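You operate a simulated robot arm through the tools that you are given. There is no shell and no other tool. Be economical: measure what you need, move in short steps, check, and stop when the job is done.

Carry out the task below with a simulated robot arm. There is one attempt and no reset: what you move stays moved.

Task
Wipe up the sawdust and put the orange rag in the grey drawer.
Fine: shut the drawer; leave the red sanding block. What is to be rubbed or washed off counts as gone when no trace of it is left.

The check looks at the end state, three seconds after you hand in, the way a careful person would. Anything else that was tipped, shoved, dropped, spilled or broken makes it a failure.

Robot
A 6-joint arm with a fingered hand on a trunk, on a base that drives. Base frame: it is fixed to the floor where the robot stands at the start and does not move with it; the origin is under the middle of the robot, x ahead of it, y to its left, z up. Units: cm, rad, N and s.
With the tool pointing down near the work surface it reaches from about 18 to 88 cm from the robot's upright axis, wherever it stands. Its first joint turns from -2.897 to 2.897 rad. Places, roughly: grey drawer [70, 10, 80]; inside of the grey drawer [70, 10, 70]; sawdust [60, 20, 90]. Payload 5 kg.
The TCP is the grasp point between the finger pads, 3.6 cm short of the fingertips. In the tool frame z runs along the fingers and y along their closing line. The gripper opens to 12 cm. The gripper's body begins 4.2 cm behind the TCP. The gripper is a hand of 4 fingers: y runs from the thumb to the fingers, the wrist lies at [-1.9, -12.3, -21.1] in the tool frame, and closing takes about 1.5 s.
Orientation is that of the tool frame in the base frame, as [roll, pitch, yaw] about the fixed x, y, z axes, in that order (R = Rz(yaw) Ry(pitch) Rx(roll)). With the fingers straight down and the wrist toward the robot, the tool's x, y and z point along [0, 1, 0], [1, 0, 0] and [0, 0, -1] of the base frame.

Tools
- The arm moves only by the tool play_rows. Its argument "deltas" is a list that holds one entry, the list of rows, each a list of 6 numbers: the shift along the tool's x, y, z in units of 25 mm (1.0 is 25 mm), then the turn, a rotation vector about the tool's x, y, z in units of 6 degrees (1.0 is 6 degrees). In form: [[[dx, dy, dz, rx, ry, rz], ...]]. A call has 1 to 8 rows; each row shifts and turns the commanded pose from where the row before left it, along the tool's axes as they then stand. "claw" is the gripper command, from -1 (fully open) to 1 (shut), values between in proportion, set as the call begins (left out, the last holds). A call with a number of a shift or a turn outside -1 to 1 is refused whole. A row lasts 0.2 s, in which the tool goes at most 5 cm and 0.15 rad; a call with a longer step from one row to the next is refused whole, and so is a gripper value outside its range. A pose out of reach is approached as far as the arm can. The call stops where the force on the tool passes 40 N (or 10 N more than at its start, if that is more) or the arm is blocked; 0.2 s more then pass. The fingers move at their own pace (about 4.5 cm/s each) and stop on an object; they squeeze with about 29 N. The grip force told is the motor's: it shows also when the fingers shut on nothing. Time passes only in rows, and 0.2 s behind the last, so rows that do not move let the fingers close. It gives the time, the measured TCP pose, the force on the tool (base axes), the opening and the grip force at its end, in the units of the frame above (readings bear some noise), with the torque about the TCP (base axes, N m) and any sound that the robot's microphone picked up.
- Cameras (640 x 400 px; columns grow to the right, rows downward): "scene" is now at [9.65, 1.59, 176.33]; the picture's right is [0.16, -0.99, 0.00], its down [-0.85, -0.14, -0.52] and it looks along [0.51, 0.08, -0.86] (base axes); focal length 294 px, centre (320, 200). "wrist" rides on the gripper at [7.3, -10.1, -14.2] in the tool frame; the picture's right is [-0.79, 0.29, -0.54], its down [-0.56, -0.70, 0.44] and it looks along [-0.25, 0.65, 0.71] (tool axes); focal length 280 px, centre (320, 200). There is no depth. A picture from a camera that has moved, and an enlarged one, comes with that camera's place and axes in the base frame and with its lens. The place of the scene camera against the robot may be out by one fixed shift of up to 2.5 cm in any direction.
- snapshot(camera): a new picture of that camera. No time passes.
- slide_trunk(by): slides the trunk up (or, below 0, down) by that many cm; the arm and the scene camera ride with it, the base frame stays. It gives what a move gives, with no picture.
- roll_base(legs): drives the robot by 1 to 6 legs, each [ahead, turn to the left] in cm and rad, along the robot's own axes; the way and the turn of a leg run together, so that a leg with both is an arc; at most 150 cm and 3.142 rad a leg. The arm and the cameras ride along, it lands a little off, and it stops where it bumps. It gives what a move gives.
- hand_shape(shape): the hand has 4 fingers and takes this shape, open, in about a second: jaw (thumb against the fingers, like two jaws); tri (thumb and two fingers); tip (a fingertip pinch); poke (one finger out to press); point (the index stretched); flat (the hand flat); cup (the hand cupped); fist (a fist). The gripper value then closes the fingers along that shape, each until it touches; the sizes above hold for jaw. It gives what a move gives, with no picture.
- head_to(pan, tilt): turns the head with the scene camera to pan (to the left, within 1.501 rad either way) and tilt (down, from -0.506 to 1.204), counted from straight ahead of the robot. It gives what a move gives.
- inspect(camera, box): a new picture of the part [left, top, right, bottom] of that camera's present view, enlarged. No time passes.
- finish_job(): hands the job in; it is judged then, once.

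Go step by step. Nothing tells you exact positions but the pictures and the camera data: compare them with the known pose of the tool, close in by small moves and look again before you grip or let go. The budget is 120 turns and 98 pictures, counting those below and the enlarged ones. Unless the task says otherwise, let go and move clear before handing in, and close with one line.

The tools are called after "Emit:" as name(argument=value, ...) on one line, values as JSON. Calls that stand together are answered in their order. play_rows: Moves the arm, as the interface text tells. Its arguments: {"type":"object","properties":{"deltas":{"type":"array","items":{"type":"array","items":{"type":"array","items":{"type":"number"}}}},"claw":{"type":"number"}},"required":["deltas"]} The other tools are called the same way: slide_trunk (by) slides the trunk up or down; hand_shape (shape) gives the hand a shape; roll_base (legs) drives the base; head_to (pan, tilt) turns the head that bears the scene camera; snapshot (camera) takes a picture; inspect (camera, box) takes an enlarged picture of a part of a camera's view; finish_job () hands the job in.

At the start:

```text
t: 0.0
tcp_pos: [56.77, -7.71, 110.67]
ee_rot: [3.141, 0.001, 1.571]
force: [1.2, 0.3, -0.3]
wrist_torque: [0.03, -0.01, -0.01]
finger_gap: 11.97
gripper_force: 0.1
shape: jaw
trunk travel left (down, up): [-77.5, 6.5]
robot x, y, heading: [-0.2, -0.34, 0.001]
head pan, tilt: [0.164, 1.03]
```

scene: 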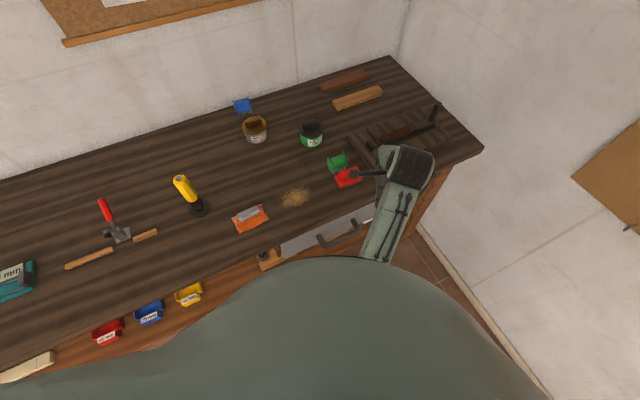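
wrist: 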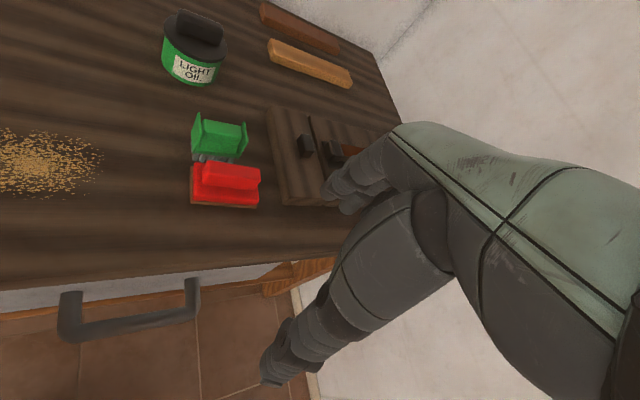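

I see the sawdust near the middle of the bench, an orange item left of it and the grey drawer's handle below the bench edge. I'll look closer at these first.

Emit:
inspect(camera="scene", box=[200, 150, 400, 275])

Emit:
inspect(camera="scene", box=[220, 190, 310, 246])

```text
3.20 times, centred on (300, 212) of scene
camera zoom: at [9.65, 1.59, 176.33], right [0.16, -0.99, 0.0], down [-0.85, -0.14, -0.52], along [0.51, 0.08, -0.86], focal length 942 px, centre (384, 160)
```

zoom: 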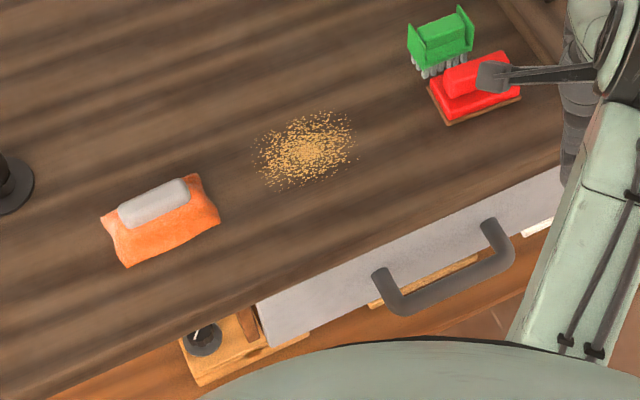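

```text
7.11 times, centred on (265, 218) of scene
camera zoom: at [9.65, 1.59, 176.33], right [0.16, -0.99, 0.0], down [-0.85, -0.14, -0.52], along [0.51, 0.08, -0.86], focal length 2092 px, centre (711, 72)
```

zoom: 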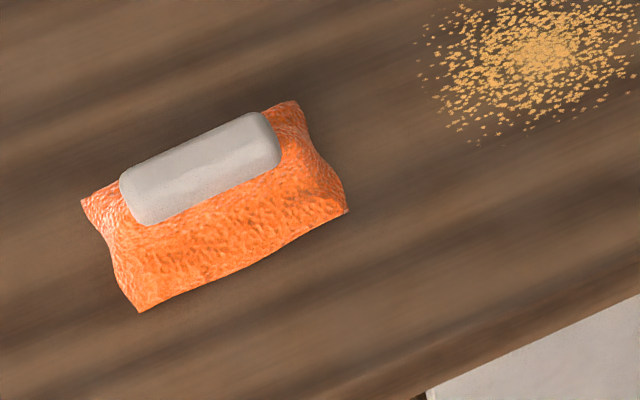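

The orange rag lies around (50, 31) with something grey on it. I'll move the hand left and back so the wrist camera can see the rag.

Emit:
play_rows(deltas=[[[0.2, -1, -0.5, 0, 0, 0], [0.2, -1, -0.5, 0, 0, 0], [0.5, -1, -0.3, 0, 0, 0], [1, -1, 0, 0, 0, 0], [1, -1, 0, 0, 0, 0], [1, -1, 0, 0, 0, 0], [1, -0.7, 0, 0, 0, 0], [1, -0.6, 0, 0, 0, 0]]])

Emit:
play_rows(deltas=[[[1, -0.3, 0, 0, 0, 0], [1, 0, 0, 0, 0, 0], [1, 0, 0, 0, 0, 0], [1, 0, 0, 0, 0, 0], [1, 0, 0, 0, 0, 0], [1, 0, 0, 0, 0, 0], [1, 0, 0, 0, 0, 0]]])

Emit:
snapshot(camera="wrist")

Emit:
snapshot(camera="scene")

```text
t: 1.8
tcp_pos: [43.32, 7.16, 110.79]
ee_rot: [-3.141, 0.002, 1.571]
force: [-0.4, 0.4, -0.3]
wrist_torque: [-0.05, -0.02, -0.02]
finger_gap: 11.95
gripper_force: 0.0
shape: jaw
out of reach, approached as far as the arm can: row 5, 6, 7, 8
trunk travel left (down, up): [-77.5, 6.5]
robot x, y, heading: [-0.08, -0.08, -0.002]
head pan, tilt: [0.164, 1.03]
```

```text
t: 3.4
tcp_pos: [42.8, 24.71, 110.57]
ee_rot: [3.14, 0.003, 1.57]
force: [-0.3, 0.3, -0.3]
wrist_torque: [-0.02, -0.02, 0.02]
finger_gap: 12.0
gripper_force: 0.1
shape: jaw
trunk travel left (down, up): [-77.5, 6.5]
robot x, y, heading: [0.11, -0.08, -0.0]
head pan, tilt: [0.164, 1.03]
```

```text
93 pictures are left
camera wrist: at [32.78, 32.03, 124.82], right [0.29, -0.79, 0.54], down [-0.7, -0.56, -0.44], along [0.65, -0.25, -0.71], focal length 280 px, centre (320, 200)
```

wrist: 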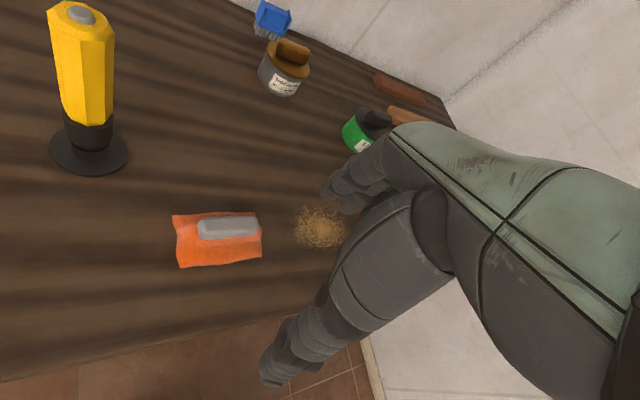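

```text
92 pictures are left
camera scene: at [9.68, 1.76, 176.32], right [0.16, -0.99, 0.0], down [-0.85, -0.14, -0.52], along [0.51, 0.08, -0.86], focal length 294 px, centre (320, 200)
```

scene: 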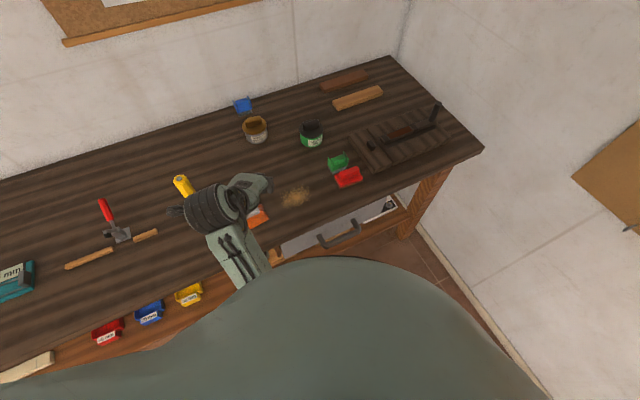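

The hand is now near the rag; with the arm out of the way the drawer area is fully visible. I'll enlarge both.

Emit:
inspect(camera="scene", box=[265, 170, 425, 270])

Emit:
inspect(camera="wrist", box=[160, 190, 272, 280])

```text
4.00 times, centred on (345, 220) of scene
camera zoom: at [9.68, 1.76, 176.32], right [0.16, -0.99, 0.0], down [-0.85, -0.14, -0.52], along [0.51, 0.08, -0.86], focal length 1177 px, centre (220, 120)
```

zoom: 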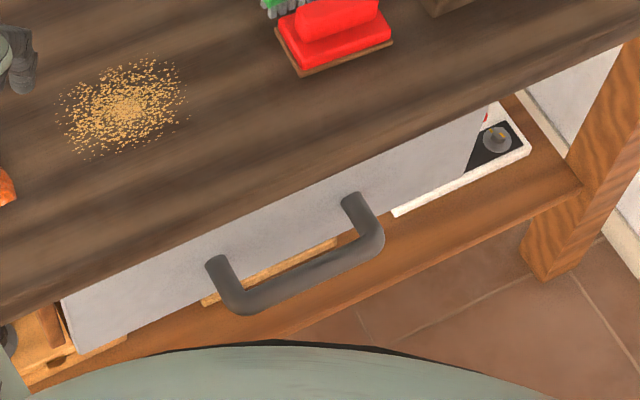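

```text
4.44 times, centred on (216, 235) of wrist
camera zoom: at [32.78, 32.03, 124.82], right [0.29, -0.79, 0.54], down [-0.7, -0.56, -0.44], along [0.65, -0.25, -0.71], focal length 1246 px, centre (782, 44)
```

zoom: 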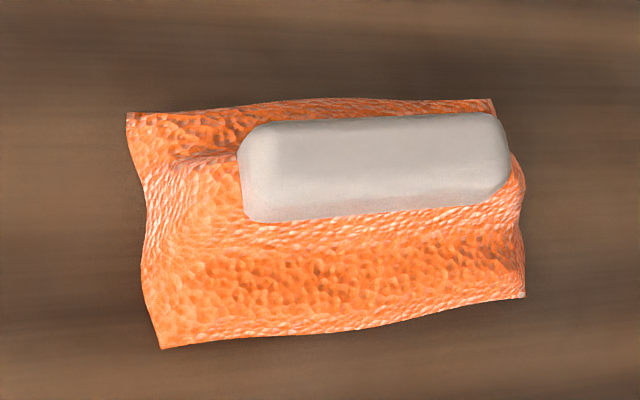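

The table top is at about z 89.7, sawdust centred near (59.5, 18), rag at (49, 30.5) with its grey grip aligned with the bench edge (bench turned about 0.65 rad). I'll turn the hand so its closing line crosses the grip.

Emit:
play_rows(deltas=[[[0.3, 0.3, 0, 0, 0, -0.8], [0.3, 0.3, 0, 0, 0, -0.9], [0.3, 0.3, 0, 0, 0, -0.9], [0.3, 0.3, 0, 0, 0, -0.9], [0.1, 0.3, 0, 0, 0, -0.9], [0, 0.3, 0, 0, 0, -0.9], [0, 0.3, 0, 0, 0, -0.9]]])

Emit:
snapshot(camera="wrist")

```text
t: 5.0
tcp_pos: [47.36, 29.45, 110.45]
ee_rot: [-3.141, 0.001, 2.222]
force: [-0.5, 0.0, 0.2]
wrist_torque: [0.0, 0.02, 0.04]
finger_gap: 11.97
gripper_force: 0.0
shape: jaw
trunk travel left (down, up): [-77.5, 6.5]
robot x, y, heading: [0.06, 0.09, -0.003]
head pan, tilt: [0.164, 1.03]
```

```text
89 pictures are left
camera wrist: at [34.95, 29.05, 124.78], right [0.71, -0.45, 0.54], down [-0.22, -0.87, -0.44], along [0.67, 0.19, -0.71], focal length 280 px, centre (320, 200)
```

wrist: 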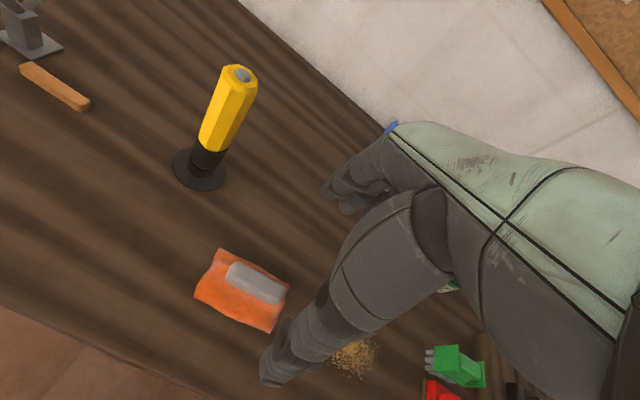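

Grip estimate agrees at about (49.5, 30.3). I'll zoom to pin down its axis.

Emit:
inspect(camera="wrist", box=[184, 236, 304, 341])

```text
3.81 times, centred on (244, 288) of wrist
camera zoom: at [34.95, 29.05, 124.78], right [0.71, -0.45, 0.54], down [-0.22, -0.87, -0.44], along [0.67, 0.19, -0.71], focal length 1068 px, centre (610, -137)
```

zoom: 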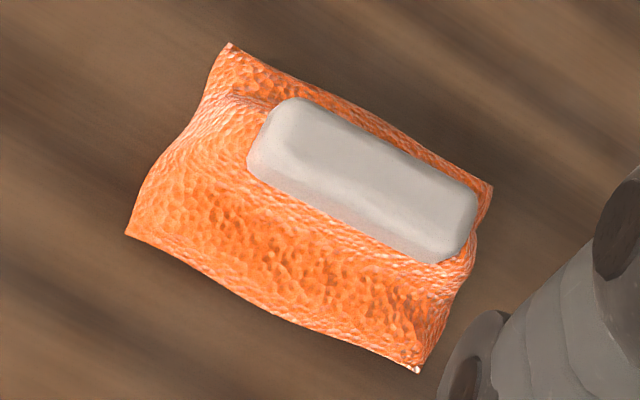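

The rag is 10.3 x 6.6 cm, centred at (49.3, 30.1), axis −51°. I'll centre over its grip with the fingers half closed and descend part of the way.

Emit:
play_rows(deltas=[[[-0.26, 0.83, 0, 0, 0, -0.3], [0, 0, 1, 0, 0, 0], [0, 0, 1, 0, 0, 0], [0, 0, 1, 0, 0, 0], [0, 0, 0.8, 0, 0, 0], [0, 0, 0, 0, 0, 0], [0, 0, 0, 0, 0, 0]]], claw=0.0)

Emit:
snapshot(camera="wrist")

Emit:
snapshot(camera="scene")

```text
t: 6.6
tcp_pos: [49.35, 29.86, 101.04]
ee_rot: [3.141, 0.0, 2.25]
force: [0.2, -0.5, 0.1]
wrist_torque: [-0.02, 0.01, 0.01]
finger_gap: 6.04
gripper_force: 0.1
shape: jaw
trunk travel left (down, up): [-77.5, 6.5]
robot x, y, heading: [-0.28, 0.23, 0.0]
head pan, tilt: [0.164, 1.03]
```

```text
87 pictures are left
camera wrist: at [36.99, 29.12, 115.32], right [0.72, -0.43, 0.54], down [-0.19, -0.88, -0.44], along [0.67, 0.21, -0.71], focal length 280 px, centre (320, 200)
```

wrist: 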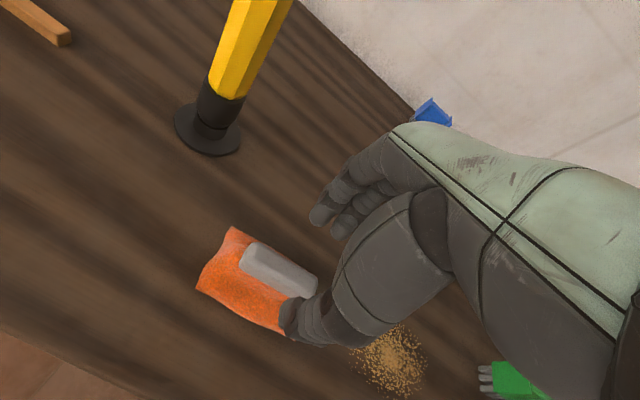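

```text
86 pictures are left
camera scene: at [9.66, 1.61, 176.32], right [0.16, -0.99, 0.0], down [-0.85, -0.14, -0.52], along [0.51, 0.08, -0.86], focal length 294 px, centre (320, 200)
```

scene: 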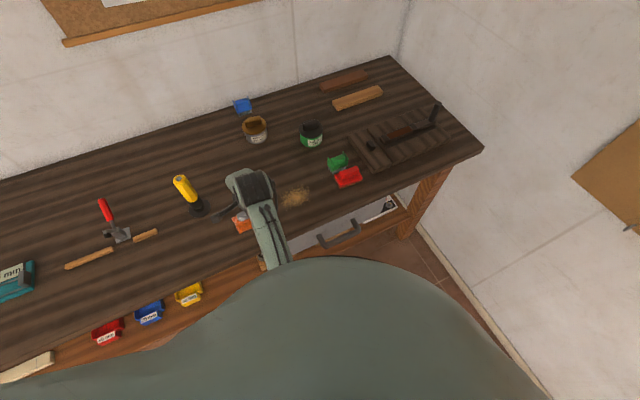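

The hand is centred well over the grip. I'll lower the rest, watching the force.

Emit:
play_rows(deltas=[[[0.12, 0.08, 0.6, 0, 0, 0], [0, 0, 0.6, 0, 0, 0], [0, 0, 0.5, 0, 0, 0], [0, 0, 0.4, 0, 0, 0]]])

Emit:
snapshot(camera="wrist")

```text
t: 7.6
tcp_pos: [49.46, 30.25, 95.79]
ee_rot: [-3.141, -0.001, 2.253]
force: [-0.4, 0.5, 0.0]
wrist_torque: [-0.04, 0.0, 0.0]
finger_gap: 6.05
gripper_force: 0.0
shape: jaw
trunk travel left (down, up): [-77.5, 6.5]
robot x, y, heading: [0.0, -0.04, 0.005]
head pan, tilt: [0.164, 1.03]
```

```text
85 pictures are left
camera wrist: at [37.05, 29.57, 110.04], right [0.72, -0.43, 0.54], down [-0.19, -0.88, -0.44], along [0.67, 0.21, -0.71], focal length 280 px, centre (320, 200)
```

wrist: 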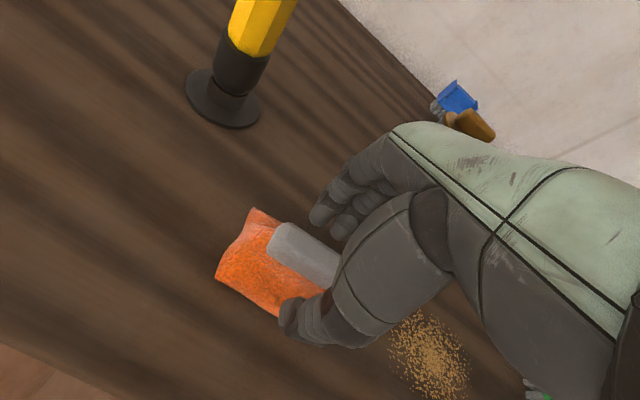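

No contact yet; the fingers straddle the grip. I'll lower about 1 cm more and close.

Emit:
play_rows(deltas=[[[0, 0, 0.2, 0, 0, 0], [0, 0, 0.2, 0, 0, 0]]])

Emit:
play_rows(deltas=[[[0, 0, 0, 0, 0, 0], [0, 0, 0, 0, 0, 0], [0, 0, 0, 0, 0, 0], [0, 0, 0, 0, 0, 0], [0, 0, 0, 0, 0, 0], [0, 0, 0, 0, 0, 0], [0, 0, 0, 0, 0, 0]]], claw=1)

Emit:
inspect(camera="wrist", box=[180, 180, 420, 360])

```text
t: 8.2
tcp_pos: [49.26, 30.27, 94.79]
ee_rot: [3.141, -0.001, 2.252]
force: [0.3, 0.8, 0.6]
wrist_torque: [-0.04, -0.02, -0.04]
finger_gap: 6.04
gripper_force: 0.0
shape: jaw
trunk travel left (down, up): [-77.5, 6.5]
robot x, y, heading: [-0.15, -0.14, -0.002]
head pan, tilt: [0.164, 1.03]
```

```text
t: 9.8
tcp_pos: [49.31, 30.25, 94.86]
ee_rot: [-3.141, 0.001, 2.252]
force: [-0.5, 0.3, 3.4]
wrist_torque: [0.02, -0.14, -0.08]
finger_gap: 4.07
gripper_force: 29.3
shape: jaw
trunk travel left (down, up): [-77.5, 6.5]
robot x, y, heading: [0.13, -0.18, 0.002]
head pan, tilt: [0.164, 1.03]
```

```text
2.22 times, centred on (300, 270) of wrist
camera zoom: at [36.96, 29.56, 109.14], right [0.72, -0.43, 0.54], down [-0.19, -0.88, -0.44], along [0.67, 0.22, -0.71], focal length 623 px, centre (364, 44)
```

zoom: 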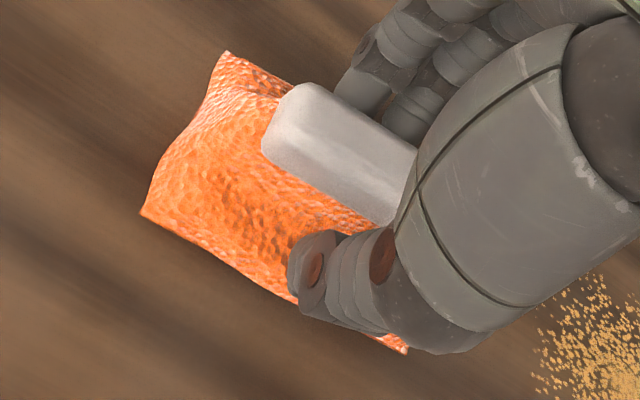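

It grips at 4 cm. I'll lift gently and check whether the rag comes along with the grey piece.

Emit:
play_rows(deltas=[[[0, 0, -0.4, 0, 0, 0], [0, 0, -0.4, 0, 0, 0], [0, 0, -0.4, 0, 0, 0], [0, 0, 0, 0, 0, 0]]])

Emit:
snapshot(camera="wrist")

Emit:
inspect(camera="scene", box=[180, 150, 340, 250])

```text
t: 10.8
tcp_pos: [49.32, 30.21, 97.99]
ee_rot: [3.141, 0.001, 2.251]
force: [0.2, 0.0, -2.0]
wrist_torque: [0.02, -0.03, 0.0]
finger_gap: 4.02
gripper_force: 29.0
shape: jaw
trunk travel left (down, up): [-77.5, 6.5]
robot x, y, heading: [0.0, 0.3, 0.0]
head pan, tilt: [0.164, 1.03]
```

```text
83 pictures are left
camera wrist: at [37.01, 29.59, 112.16], right [0.72, -0.43, 0.54], down [-0.19, -0.88, -0.44], along [0.67, 0.21, -0.71], focal length 280 px, centre (320, 200)
```

wrist: 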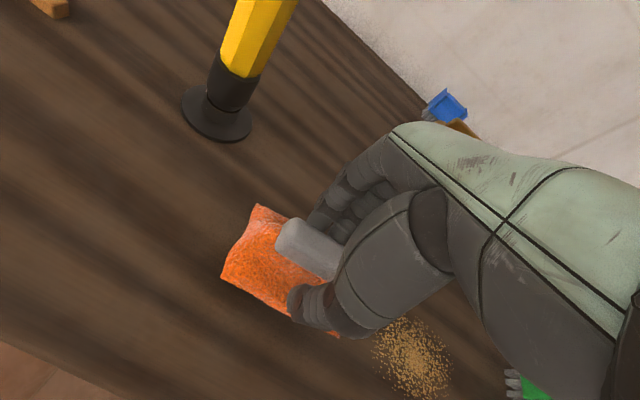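

```text
4.00 times, centred on (260, 200) of scene
camera zoom: at [9.65, 1.61, 176.33], right [0.16, -0.99, 0.0], down [-0.85, -0.14, -0.52], along [0.51, 0.08, -0.86], focal length 1177 px, centre (560, 200)
```

zoom: 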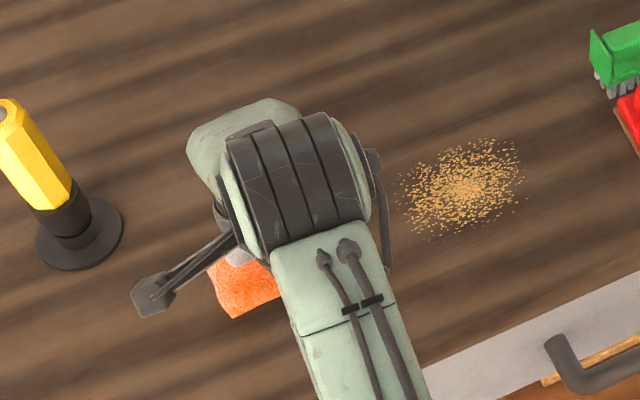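

The rag came up as one piece with its grip (about 0.2 kg on the tool). Now I shift toward the sawdust, staying just outside it, and lower until the rag presses lightly.

Emit:
play_rows(deltas=[[[-0.8, 0, 0, 0, 0, 0], [-0.8, 0, 0, 0, 0, 0], [0, 0, 0.5, 0, 0, 0], [0, 0, 0.5, 0, 0, 0], [0, 0, 0.25, 0, 0, 0], [0, 0, 0.1, 0, 0, 0]]])

```text
t: 12.2
tcp_pos: [51.91, 27.3, 94.87]
ee_rot: [3.133, 0.001, 2.252]
force: [-1.4, -1.4, 21.7]
wrist_torque: [-0.05, -0.03, -0.07]
finger_gap: 4.01
gripper_force: 28.5
shape: jaw
trunk travel left (down, up): [-77.5, 6.5]
robot x, y, heading: [-0.14, -0.06, -0.001]
head pan, tilt: [0.164, 1.03]
```

Contact at 21.7 N; I'll ease slightly and make the first stroke across the middle.

Emit:
play_rows(deltas=[[[-0.4, 0, -0.06, 0, 0, 0], [-0.8, 0, 0, 0, 0, 0], [-0.8, 0, 0, 0, 0, 0], [-0.8, 0, 0, 0, 0, 0], [-0.8, 0, 0, 0, 0, 0], [-0.8, 0, 0, 0, 0, 0], [-0.8, 0, 0, 0, 0, 0], [-0.8, 0, 0, 0, 0, 0]]])

Emit:
snapshot(camera="wrist")

Emit:
inspect(camera="scene", box=[220, 130, 380, 230])

```text
t: 14.0
tcp_pos: [60.92, 15.52, 94.81]
ee_rot: [3.137, 0.0, 2.252]
force: [-8.8, 10.8, 30.6]
wrist_torque: [0.48, 0.26, 0.07]
finger_gap: 4.03
gripper_force: 28.9
shape: jaw
trunk travel left (down, up): [-77.5, 6.5]
robot x, y, heading: [0.17, 0.1, 0.003]
head pan, tilt: [0.164, 1.03]
```

```text
81 pictures are left
camera wrist: at [48.59, 14.91, 109.0], right [0.72, -0.43, 0.55], down [-0.19, -0.88, -0.45], along [0.67, 0.22, -0.71], focal length 280 px, centre (320, 200)
```

wrist: 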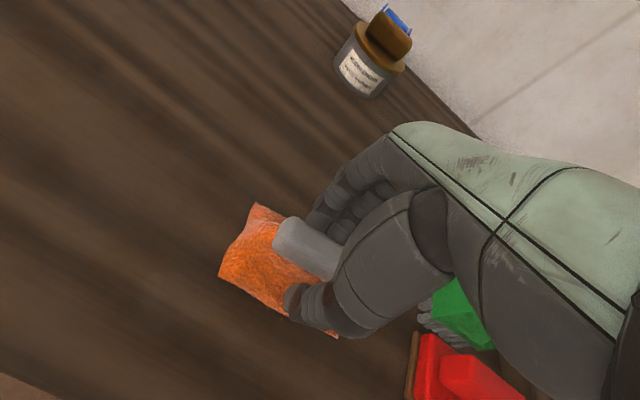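

```text
4.00 times, centred on (300, 180) of scene
camera zoom: at [9.06, 1.62, 176.37], right [0.16, -0.99, 0.0], down [-0.84, -0.14, -0.52], along [0.51, 0.08, -0.86], focal length 1177 px, centre (400, 280)
```

zoom: 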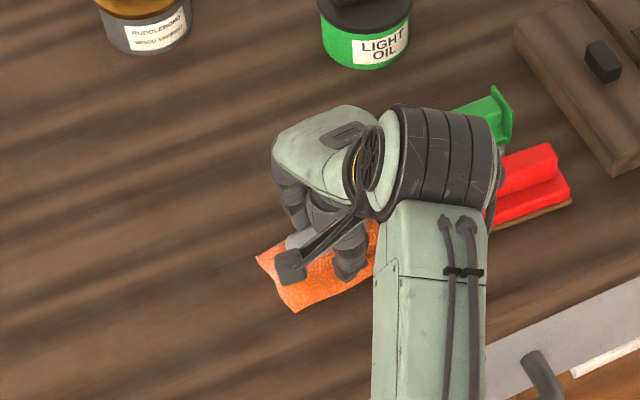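

The first stroke works, dust behind the rag is gone. I'll ease pressure, continue slightly, then stroke back along the far side.

Emit:
play_rows(deltas=[[[-0.3, 0, -0.05, 0, 0, 0], [-0.2, 0.5, -0.05, 0, 0, 0], [0, 0.8, 0, 0, 0, 0], [0.8, 0, 0, 0, 0, 0], [0.8, 0, 0, 0, 0, 0], [0.8, 0, 0, 0, 0, 0], [0.8, 0, 0, 0, 0, 0], [0.8, 0, 0, 0, 0, 0]]])

```text
t: 15.8
tcp_pos: [58.15, 24.55, 94.76]
ee_rot: [-3.141, 0.0, 2.25]
force: [0.0, -1.5, 4.3]
wrist_torque: [0.03, -0.11, -0.07]
finger_gap: 3.9
gripper_force: 28.5
shape: jaw
trunk travel left (down, up): [-77.5, 6.5]
robot x, y, heading: [-0.13, 0.24, -0.003]
head pan, tilt: [0.164, 1.03]
```

Now across to the near side and stroke right again with slightly more pressure.

Emit:
play_rows(deltas=[[[0.3, -0.9, 0.04, 0, 0, 0], [0, -0.9, 0.0, 0, 0, 0], [0, -0.9, 0.0, 0, 0, 0], [-0.9, 0, 0, 0, 0, 0], [-0.9, 0, 0, 0, 0, 0], [-0.9, 0, 0, 0, 0, 0], [-0.9, 0, 0, 0, 0, 0], [-0.9, 0, 0, 0, 0, 0]]])

Emit:
play_rows(deltas=[[[0, 0.7, 0, 0, 0, 0], [0, 0.7, 0, 0, 0, 0], [0.9, 0, 0, 0, 0, 0], [0.9, 0, 0, 0, 0, 0], [0.9, 0, 0, 0, 0, 0], [0.9, 0, 0, 0, 0, 0], [0.9, 0, 0, 0, 0, 0], [0.5, 0, 0, 0, 0, 0]]])

Emit:
inspect(camera="scene", box=[220, 130, 380, 230])

Emit:
snapshot(camera="wrist")

```text
t: 17.6
tcp_pos: [59.55, 12.14, 94.91]
ee_rot: [3.14, -0.001, 2.25]
force: [-3.2, 5.3, 11.4]
wrist_torque: [0.52, -0.23, 0.17]
finger_gap: 3.89
gripper_force: 29.2
shape: jaw
trunk travel left (down, up): [-77.5, 6.5]
robot x, y, heading: [0.03, 0.16, -0.002]
head pan, tilt: [0.164, 1.03]
```

```text
t: 19.4
tcp_pos: [54.59, 23.91, 94.78]
ee_rot: [3.14, 0.001, 2.251]
force: [3.1, -3.5, 10.2]
wrist_torque: [0.15, -0.31, -0.1]
finger_gap: 3.93
gripper_force: 29.1
shape: jaw
trunk travel left (down, up): [-77.5, 6.5]
robot x, y, heading: [-0.21, -0.07, 0.001]
head pan, tilt: [0.164, 1.03]
```

```text
4.00 times, centred on (300, 180) of scene
camera zoom: at [9.54, 1.48, 176.34], right [0.16, -0.99, 0.0], down [-0.85, -0.14, -0.52], along [0.51, 0.08, -0.86], focal length 1177 px, centre (400, 280)
```

zoom: 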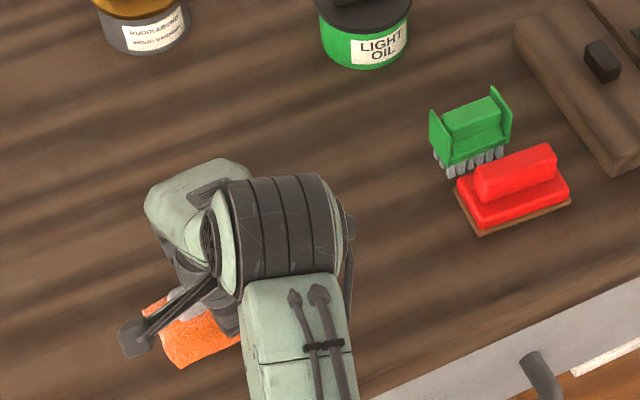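

```text
78 pictures are left
camera wrist: at [42.19, 23.09, 109.07], right [0.72, -0.43, 0.54], down [-0.19, -0.88, -0.44], along [0.67, 0.22, -0.71], focal length 280 px, centre (320, 200)
```

wrist: 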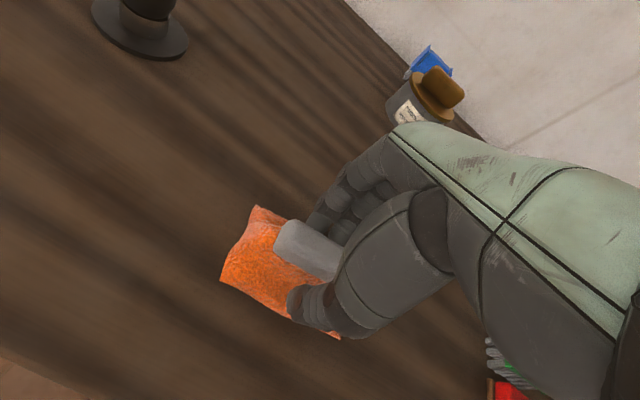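

The visible surface looks clean. I'll carry the rag back to its old place so the arm uncovers the whole wiped area, set it down and check.

Emit:
play_rows(deltas=[[[0, 0, -0.4, 0, 0, 0], [0.9, 0, 0, 0, 0, 0], [0.9, 0, 0, 0, 0, 0], [0.9, 0, 0, 0, 0, 0], [0.6, 0, 0, 0, 0, 0], [0, 0, 0.2, 0, 0, 0], [0, 0, 0.17, 0, 0, 0], [0, 0, 0, 0, 0, 0]]])

Emit:
inspect(camera="scene", box=[240, 150, 360, 225])

```text
t: 21.2
tcp_pos: [49.34, 30.3, 94.87]
ee_rot: [-3.141, 0.0, 2.253]
force: [-0.3, 0.9, -0.2]
wrist_torque: [0.0, 0.0, -0.02]
finger_gap: 3.86
gripper_force: 29.2
shape: jaw
trunk travel left (down, up): [-77.5, 6.5]
robot x, y, heading: [-0.03, -0.21, -0.001]
head pan, tilt: [0.164, 1.03]
```

```text
5.33 times, centred on (300, 188) of scene
camera zoom: at [9.64, 1.62, 176.33], right [0.16, -0.99, 0.0], down [-0.85, -0.14, -0.52], along [0.51, 0.08, -0.86], focal length 1569 px, centre (427, 267)
```

zoom: 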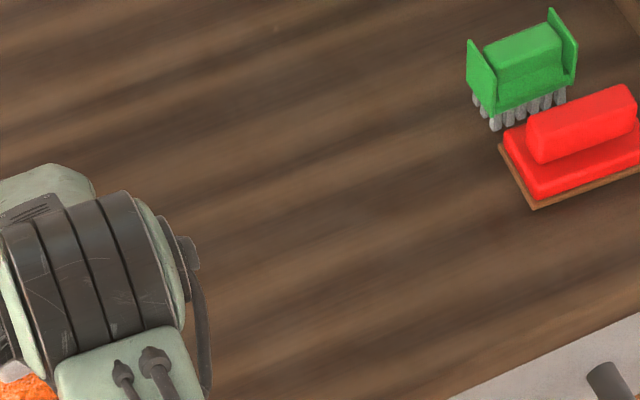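

The bench looks clean where the dust was. I release the rag and raise the hand.

Emit:
play_rows(deltas=[[[0, 0, 0, 0, 0, 0], [0, 0, 0, 0, 0, 0], [0, 0, 0, 0, 0, 0], [0, 0, 0, 0, 0, 0]]], claw=0.15)

Emit:
play_rows(deltas=[[[0, 0, -0.5, 0, 0, 0], [0, 0, -0.8, 0, 0, 0], [0, 0, -1, 0, 0, 0], [0, 0, -1, 0, 0, 0], [0, 0, -1, 0, 0, 0], [0, 0, -1, 0, 0, 0], [0, 0, -1, 0, 0, 0]]])

Emit:
snapshot(camera="wrist")

```text
t: 22.2
tcp_pos: [49.32, 30.28, 94.79]
ee_rot: [3.141, -0.001, 2.251]
force: [-0.7, 0.5, -1.5]
wrist_torque: [0.01, -0.01, 0.03]
finger_gap: 5.05
gripper_force: 0.0
shape: jaw
trunk travel left (down, up): [-77.5, 6.5]
robot x, y, heading: [0.29, -0.37, -0.0]
head pan, tilt: [0.164, 1.03]
```

```text
t: 23.8
tcp_pos: [49.21, 30.42, 110.47]
ee_rot: [-3.14, 0.0, 2.252]
force: [-0.2, -1.2, -0.4]
wrist_torque: [0.0, 0.04, 0.0]
finger_gap: 5.08
gripper_force: 0.0
shape: jaw
trunk travel left (down, up): [-77.5, 6.5]
robot x, y, heading: [-0.12, -0.45, -0.002]
head pan, tilt: [0.164, 1.03]
```

```text
76 pictures are left
camera wrist: at [36.86, 29.61, 124.81], right [0.72, -0.43, 0.54], down [-0.19, -0.88, -0.44], along [0.67, 0.21, -0.72], focal length 280 px, centre (320, 200)
```

wrist: 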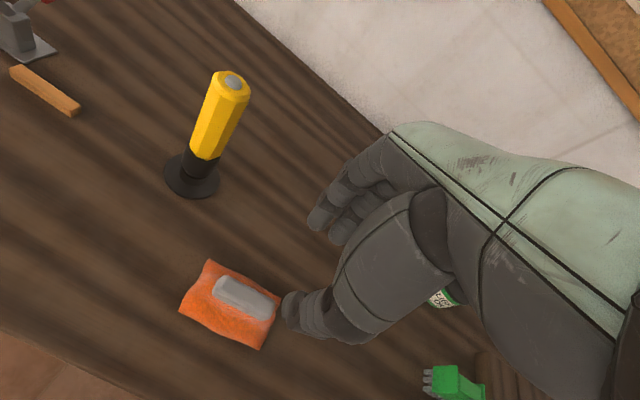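

The rag is safe on the bench and the hand is clear. To pull the drawer straight I'll bring the robot square in front of it: raise the trunk for clearance, turn right, drive about 30 cm, then turn left to face the bench.

Emit:
slide_trunk(by=6)

Emit:
roll_base(legs=[[0, -1.44]])

Emit:
snapshot(camera="scene")

```text
t: 24.8
tcp_pos: [49.24, 30.34, 116.48]
ee_rot: [3.141, 0.001, 2.252]
force: [-0.5, 0.5, -0.2]
wrist_torque: [0.03, 0.01, 0.0]
finger_gap: 5.09
gripper_force: 0.0
shape: jaw
trunk travel left (down, up): [-83.5, 0.5]
robot x, y, heading: [0.02, 0.16, -0.0]
head pan, tilt: [0.164, 1.03]
```

```text
t: 29.4
tcp_pos: [35.98, -45.24, 116.49]
ee_rot: [3.141, 0.001, 0.8]
force: [-0.2, -0.3, -0.4]
wrist_torque: [0.03, 0.01, 0.03]
finger_gap: 5.06
gripper_force: 0.1
shape: jaw
trunk travel left (down, up): [-83.5, 0.5]
robot x, y, heading: [-0.53, 0.2, -1.449]
head pan, tilt: [0.164, 1.03]
```

```text
75 pictures are left
camera scene: at [2.26, -9.0, 182.33], right [-0.96, -0.28, 0.0], down [-0.24, 0.82, -0.52], along [0.14, -0.49, -0.86], focal length 294 px, centre (320, 200)
```

scene: 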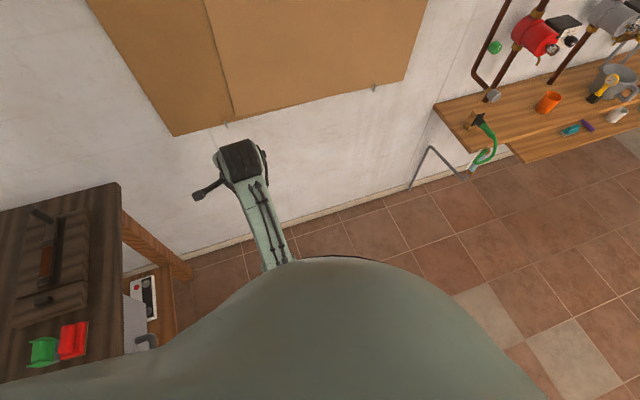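

There's enough room by the side wall. Drive 27 cm and turn back left to face the bench squarely.

Emit:
roll_base(legs=[[27, 0], [0, 2.11]])

Emit:
snapshot(camera="scene")

Emit:
snapshot(camera="wrist")

```text
t: 37.3
tcp_pos: [25.82, 26.72, 116.57]
ee_rot: [3.14, -0.001, 2.868]
force: [0.0, -0.1, 0.2]
wrist_torque: [0.04, 0.03, 0.0]
finger_gap: 5.1
gripper_force: 0.0
shape: jaw
trunk travel left (down, up): [-83.5, 0.5]
robot x, y, heading: [3.37, -26.46, 0.618]
head pan, tilt: [0.164, 1.03]
```

```text
74 pictures are left
camera scene: at [10.47, -19.54, 182.33], right [0.7, -0.71, 0.0], down [-0.61, -0.6, -0.52], along [0.37, 0.36, -0.86], focal length 294 px, centre (320, 200)
```

scene: 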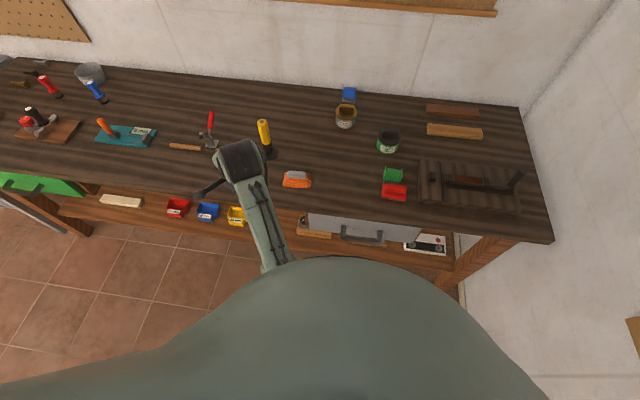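

```text
73 pictures are left
camera wrist: at [16.14, 18.88, 130.81], right [0.84, 0.07, 0.54], down [0.35, -0.82, -0.44], along [0.42, 0.56, -0.71], focal length 280 px, centre (320, 200)
```

wrist: 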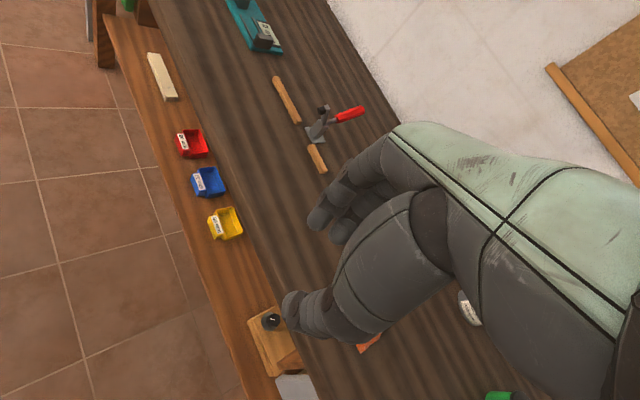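

The robot now faces the bench squarely. I'll zoom on the drawer handle to place it precisely.

Emit:
inspect(camera="scene", box=[290, 190, 450, 290])

```text
4.00 times, centred on (370, 240) of scene
camera zoom: at [10.47, -19.54, 182.33], right [0.7, -0.71, 0.0], down [-0.61, -0.6, -0.52], along [0.37, 0.36, -0.86], focal length 1177 px, centre (120, 40)
```

zoom: 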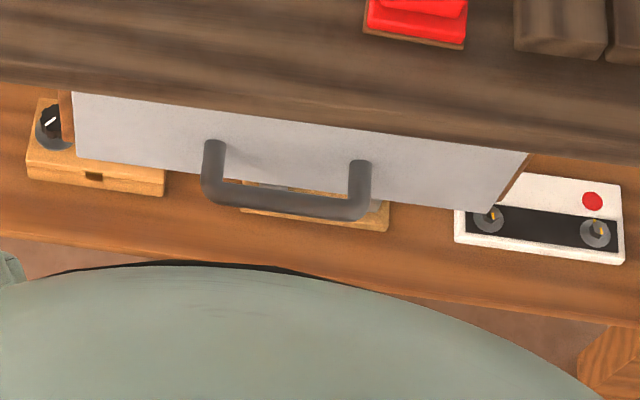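

Handle bar is about (52, 0.5, 79), parallel to the bench. I back off 15 cm to give the arm room, lower the trunk, and turn the hand to face the drawer.

Emit:
roll_base(legs=[[-15, 0]])

Emit:
slide_trunk(by=-18)

Emit:
play_rows(deltas=[[[0, 0, 0, 0, 0, 0.9], [0, 0, 0, 0, 0, 0.9], [-0.5, 0, 0, 0, 0, 0.9], [-0.7, 0, 0, 0, 0, 0.9], [-1, 0, 0, 0, 0, 0.9], [-1, 0, 0, 0, 0, 0.9], [-1, 0, 0, 0, 0, 0.88], [-1, 0, 0, 0, 0, 0]]], claw=-0.3)

```text
t: 38.8
tcp_pos: [13.59, 18.07, 116.52]
ee_rot: [-3.14, 0.0, 2.87]
force: [-0.1, 0.2, -0.2]
wrist_torque: [-0.05, 0.05, 0.01]
finger_gap: 5.09
gripper_force: 0.1
shape: jaw
trunk travel left (down, up): [-83.5, 0.5]
robot x, y, heading: [-9.14, -35.26, 0.622]
head pan, tilt: [0.164, 1.03]
```

```text
t: 40.8
tcp_pos: [13.52, 17.99, 98.56]
ee_rot: [-3.141, -0.001, 2.87]
force: [0.3, -0.5, -0.4]
wrist_torque: [-0.02, 0.01, 0.01]
finger_gap: 5.08
gripper_force: 0.1
shape: jaw
trunk travel left (down, up): [-65.5, 18.5]
robot x, y, heading: [-8.82, -35.17, 0.618]
head pan, tilt: [0.164, 1.03]
```

```text
t: 42.6
tcp_pos: [23.23, 9.41, 98.61]
ee_rot: [3.141, 0.0, 2.21]
force: [-0.1, 0.4, -0.8]
wrist_torque: [0.05, 0.0, 0.03]
finger_gap: 7.76
gripper_force: 0.1
shape: jaw
trunk travel left (down, up): [-65.5, 18.5]
robot x, y, heading: [-9.17, -35.42, 0.618]
head pan, tilt: [0.164, 1.03]
```

Now slide right toward the handle while tilting the hand 45° toward the drawer.

Emit:
play_rows(deltas=[[[-1, 0, 0, -0.9, 0, 0], [-1, 0, 0, -0.9, 0, 0], [-1, 0, 0, -0.9, 0, 0], [-1, 0, 0, -0.9, 0, 0], [-1, 0, 0, -0.9, 0, 0], [-1, 0, 0, -1, 0, 0], [-1, 0, 0, -1, 0, 0], [-1, 0, 0, -1, 0, 0]]])

Emit:
snapshot(camera="wrist")

Emit:
snapshot(camera="scene")

```text
t: 44.6
tcp_pos: [38.34, -4.95, 102.51]
ee_rot: [2.273, 0.019, 2.221]
force: [0.0, 0.2, 0.6]
wrist_torque: [-0.06, -0.01, -0.04]
finger_gap: 7.81
gripper_force: 0.0
shape: jaw
trunk travel left (down, up): [-65.5, 18.5]
robot x, y, heading: [-8.82, -35.28, 0.619]
head pan, tilt: [0.164, 1.03]
stopped in row 8: the arm was blocked; the commanded pose is now the measured one
```

```text
71 pictures are left
camera wrist: at [20.08, -9.72, 103.89], right [0.29, -0.76, 0.59], down [0.26, -0.53, -0.81], along [0.92, 0.39, 0.04], focal length 280 px, centre (320, 200)
```

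wrist: 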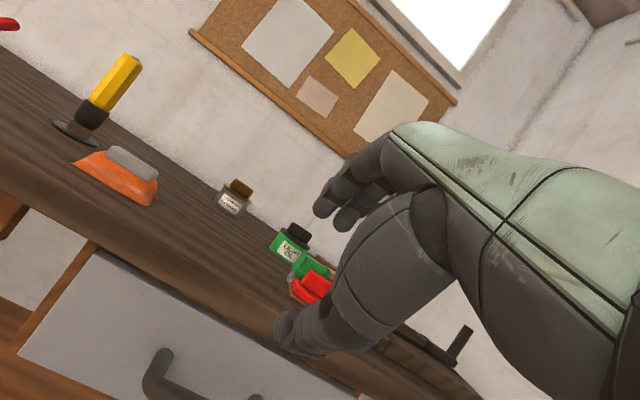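

```text
70 pictures are left
camera scene: at [-1.05, -28.16, 164.31], right [0.71, -0.71, 0.0], down [-0.61, -0.61, -0.51], along [0.36, 0.36, -0.86], focal length 294 px, centre (320, 200)
```

scene: 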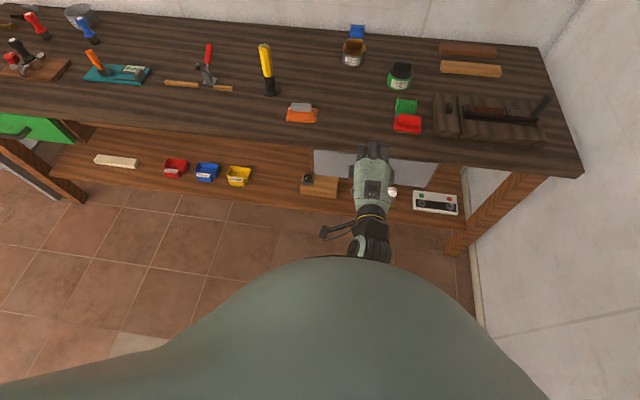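

The hand now faces the drawer from above. I'll lower the trunk 14 cm to bring the hand to handle height and shift right slightly.

Emit:
slide_trunk(by=-14)

Emit:
play_rows(deltas=[[[-0.7, 0, 0, 0, 0, 0], [-0.7, 0, 0, 0, 0, 0]]])

Emit:
snapshot(camera="wrist")

Emit:
snapshot(camera="scene")

```text
t: 46.2
tcp_pos: [38.19, -4.91, 88.16]
ee_rot: [2.277, 0.021, 2.219]
force: [0.3, -0.2, -0.1]
wrist_torque: [0.0, 0.01, 0.01]
finger_gap: 7.79
gripper_force: 0.1
shape: jaw
trunk travel left (down, up): [-51.5, 32.5]
robot x, y, heading: [-9.3, -35.35, 0.622]
head pan, tilt: [0.164, 1.03]
```

```text
t: 46.9
tcp_pos: [39.5, -8.03, 88.58]
ee_rot: [2.274, 0.021, 2.217]
force: [0.5, -0.8, -0.1]
wrist_torque: [0.01, -0.01, -0.02]
finger_gap: 7.8
gripper_force: 0.0
shape: jaw
trunk travel left (down, up): [-51.5, 32.5]
robot x, y, heading: [-8.59, -35.27, 0.615]
head pan, tilt: [0.164, 1.03]
```

```text
69 pictures are left
camera wrist: at [21.41, -12.76, 89.94], right [0.29, -0.76, 0.59], down [0.26, -0.53, -0.81], along [0.92, 0.38, 0.04], focal length 280 px, centre (320, 200)
```

wrist: 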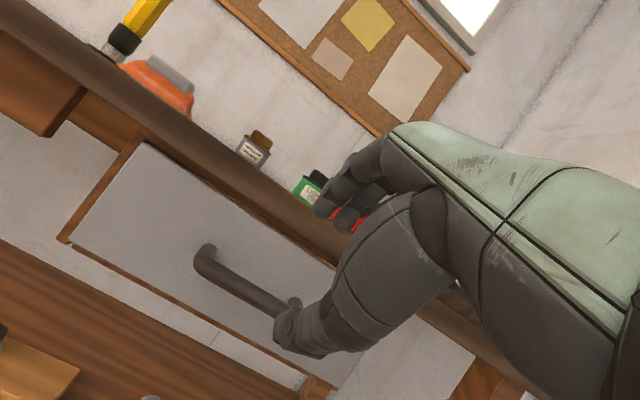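

```text
68 pictures are left
camera scene: at [-1.93, -28.35, 150.31], right [0.71, -0.71, 0.0], down [-0.61, -0.6, -0.52], along [0.37, 0.36, -0.86], focal length 294 px, centre (320, 200)
```

scene: 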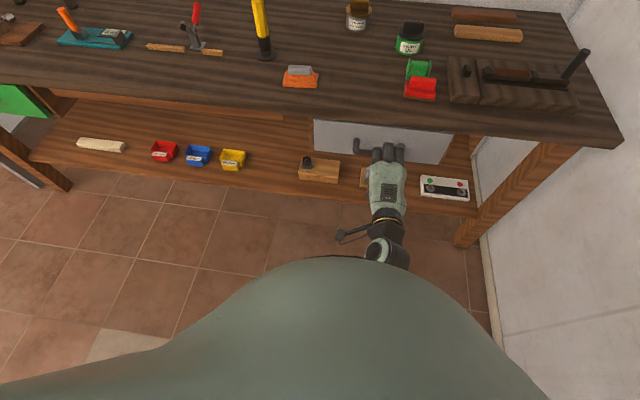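

Handle bar measured at about (51.9, 0.5, 78.3), and the tool axis points straight at it, 18 cm ahead. I narrow the fingers and advance most of the way.

Emit:
play_rows(deltas=[[[-0.2, 0, 0.8, 0, 0, 0], [0, 0, 0.8, 0, 0, 0], [0, 0, 0.8, 0, 0, 0], [0, 0, 0.8, 0, 0, 0], [0, 0, 0.8, 0, 0, 0], [0, 0, 0.5, 0, 0, 0], [0, 0, 0, 0, 0, 0]]], claw=0.17)

Emit:
snapshot(camera="wrist")

Emit:
inspect(camera="scene", box=[280, 90, 480, 215])

```text
t: 48.5
tcp_pos: [47.25, -3.13, 81.37]
ee_rot: [2.271, 0.022, 2.219]
force: [0.4, -0.5, -0.3]
wrist_torque: [0.0, 0.04, 0.0]
finger_gap: 5.01
gripper_force: 0.2
shape: jaw
trunk travel left (down, up): [-51.5, 32.5]
robot x, y, heading: [-8.99, -35.53, 0.621]
head pan, tilt: [0.164, 1.03]
```

```text
67 pictures are left
camera wrist: at [28.87, -7.92, 82.65], right [0.29, -0.76, 0.59], down [0.26, -0.53, -0.81], along [0.92, 0.38, 0.04], focal length 280 px, centre (320, 200)
```

wrist: 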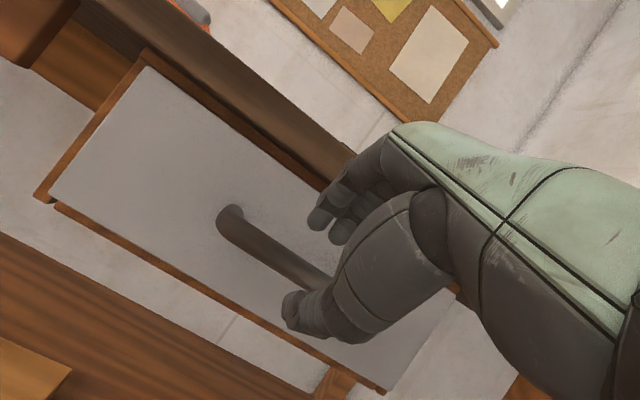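

```text
3.20 times, centred on (380, 152) of scene
camera zoom: at [-1.84, -28.32, 150.33], right [0.71, -0.71, 0.0], down [-0.61, -0.6, -0.52], along [0.37, 0.36, -0.86], focal length 942 px, centre (128, 352)
```

zoom: 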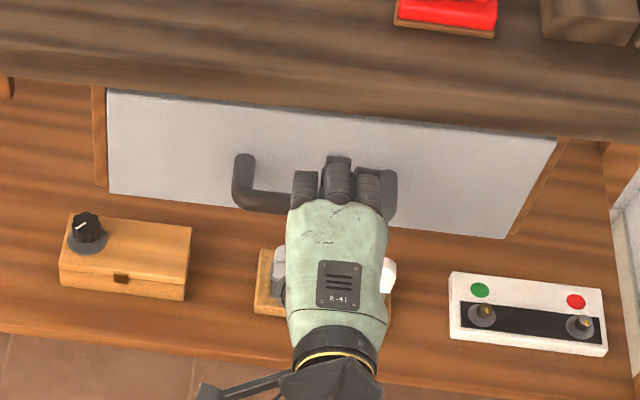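

The hand is over the handle, needing about 1.4 cm toward the finger side and ~6 cm more forward. I approach in two steps.

Emit:
play_rows(deltas=[[[0.1, 0.3, 0.4, 0, 0, 0], [0.1, 0.25, 0.4, 0, 0, 0], [0, 0, 0.4, 0, 0, 0], [0, 0, 0.4, 0, 0, 0], [0, 0, 0, 0, 0, 0]]])

Emit:
snapshot(camera="wrist")

Emit:
inspect(camera="scene", box=[320, 100, 440, 175])

```text
t: 49.6
tcp_pos: [49.91, -0.52, 79.84]
ee_rot: [2.272, 0.021, 2.218]
force: [-0.3, 0.0, 0.1]
wrist_torque: [-0.03, -0.03, -0.01]
finger_gap: 5.02
gripper_force: 0.1
shape: jaw
trunk travel left (down, up): [-51.5, 32.5]
robot x, y, heading: [-8.89, -35.55, 0.619]
head pan, tilt: [0.164, 1.03]
```

```text
65 pictures are left
camera wrist: at [31.69, -5.2, 81.2], right [0.29, -0.76, 0.59], down [0.26, -0.53, -0.81], along [0.92, 0.38, 0.04], focal length 280 px, centre (320, 200)
```

wrist: 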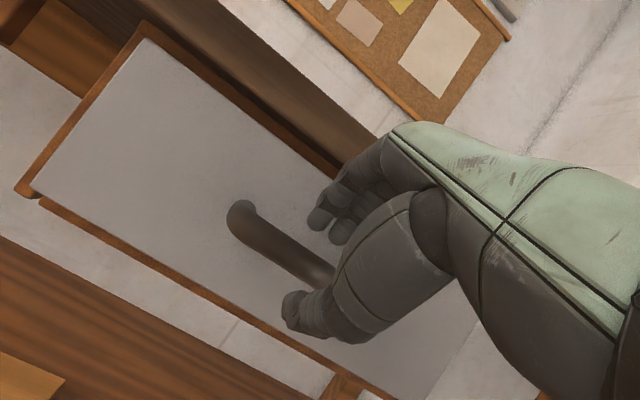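

```text
5.33 times, centred on (380, 138) of scene
camera zoom: at [-1.84, -28.33, 150.33], right [0.71, -0.71, 0.0], down [-0.61, -0.6, -0.52], along [0.37, 0.36, -0.86], focal length 1569 px, centre (0, 533)
```

zoom: 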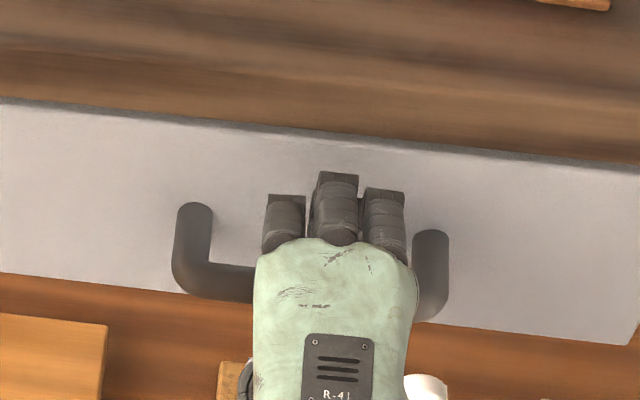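

Geometry shows the bar ~4 cm ahead between thumb and fingers, with the drawer front ~5 cm behind the bar. Advance 3 cm more and close.

Emit:
play_rows(deltas=[[[0, 0.1, 0.4, 0, 0, 0], [0, 0.1, 0.4, 0, 0, 0], [0, 0, 0.4, 0, 0, 0], [0, 0, 0, 0, 0, 0]]])

Emit:
play_rows(deltas=[[[0, 0, 0, 0, 0, 0], [0, 0, 0, 0, 0, 0], [0, 0, 0, 0, 0, 0], [0, 0, 0, 0, 0, 0], [0, 0, 0, 0, 0, 0], [0, 0, 0, 0, 0, 0]]], claw=1)

Emit:
snapshot(camera="wrist")

```text
t: 50.6
tcp_pos: [52.02, 0.8, 78.35]
ee_rot: [2.271, 0.022, 2.217]
force: [-9.0, -6.1, 2.6]
wrist_torque: [0.19, -0.35, -0.13]
finger_gap: 4.9
gripper_force: 0.0
shape: jaw
trunk travel left (down, up): [-51.5, 32.5]
robot x, y, heading: [-9.18, -35.47, 0.617]
head pan, tilt: [0.164, 1.03]
```

```text
t: 52.0
tcp_pos: [52.15, 1.07, 78.11]
ee_rot: [2.275, 0.02, 2.221]
force: [-2.9, -1.7, -7.2]
wrist_torque: [0.11, 0.07, -0.1]
finger_gap: 1.6
gripper_force: 29.0
shape: jaw
trunk travel left (down, up): [-51.5, 32.5]
robot x, y, heading: [-9.01, -35.04, 0.622]
head pan, tilt: [0.164, 1.03]
```

```text
63 pictures are left
camera wrist: at [33.88, -3.74, 79.49], right [0.29, -0.76, 0.59], down [0.26, -0.53, -0.81], along [0.92, 0.38, 0.04], focal length 280 px, centre (320, 200)
```

wrist: 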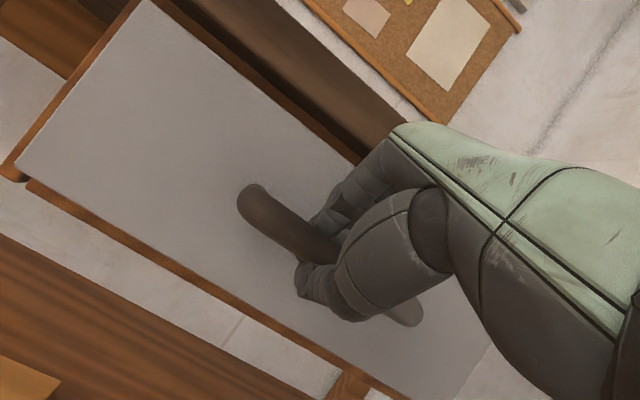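

The bar is gripped (1.6 cm). Now pull straight out toward the robot.

Emit:
play_rows(deltas=[[[0, -0.2, -0.24, 0, 0, 0], [0, -0.4, -0.48, 0, 0, 0], [0, -0.4, -0.48, 0, 0, 0], [0, -0.4, -0.48, 0, 0, 0]]])

Emit:
snapshot(camera="scene")

```text
t: 53.0
tcp_pos: [47.73, -2.38, 78.04]
ee_rot: [2.276, 0.022, 2.219]
force: [-0.7, 0.2, -13.2]
wrist_torque: [0.11, 0.1, -0.06]
finger_gap: 1.61
gripper_force: 28.8
shape: jaw
trunk travel left (down, up): [-51.5, 32.5]
robot x, y, heading: [-9.01, -35.22, 0.623]
head pan, tilt: [0.164, 1.03]
```

```text
62 pictures are left
camera scene: at [-1.71, -28.23, 150.31], right [0.71, -0.71, 0.0], down [-0.61, -0.6, -0.51], along [0.36, 0.36, -0.86], focal length 294 px, centre (320, 200)
```

scene: 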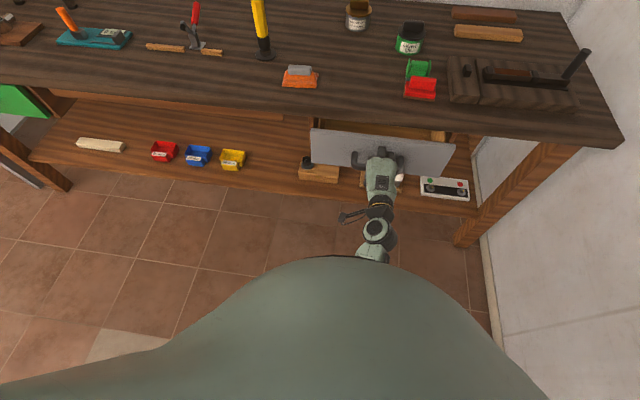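

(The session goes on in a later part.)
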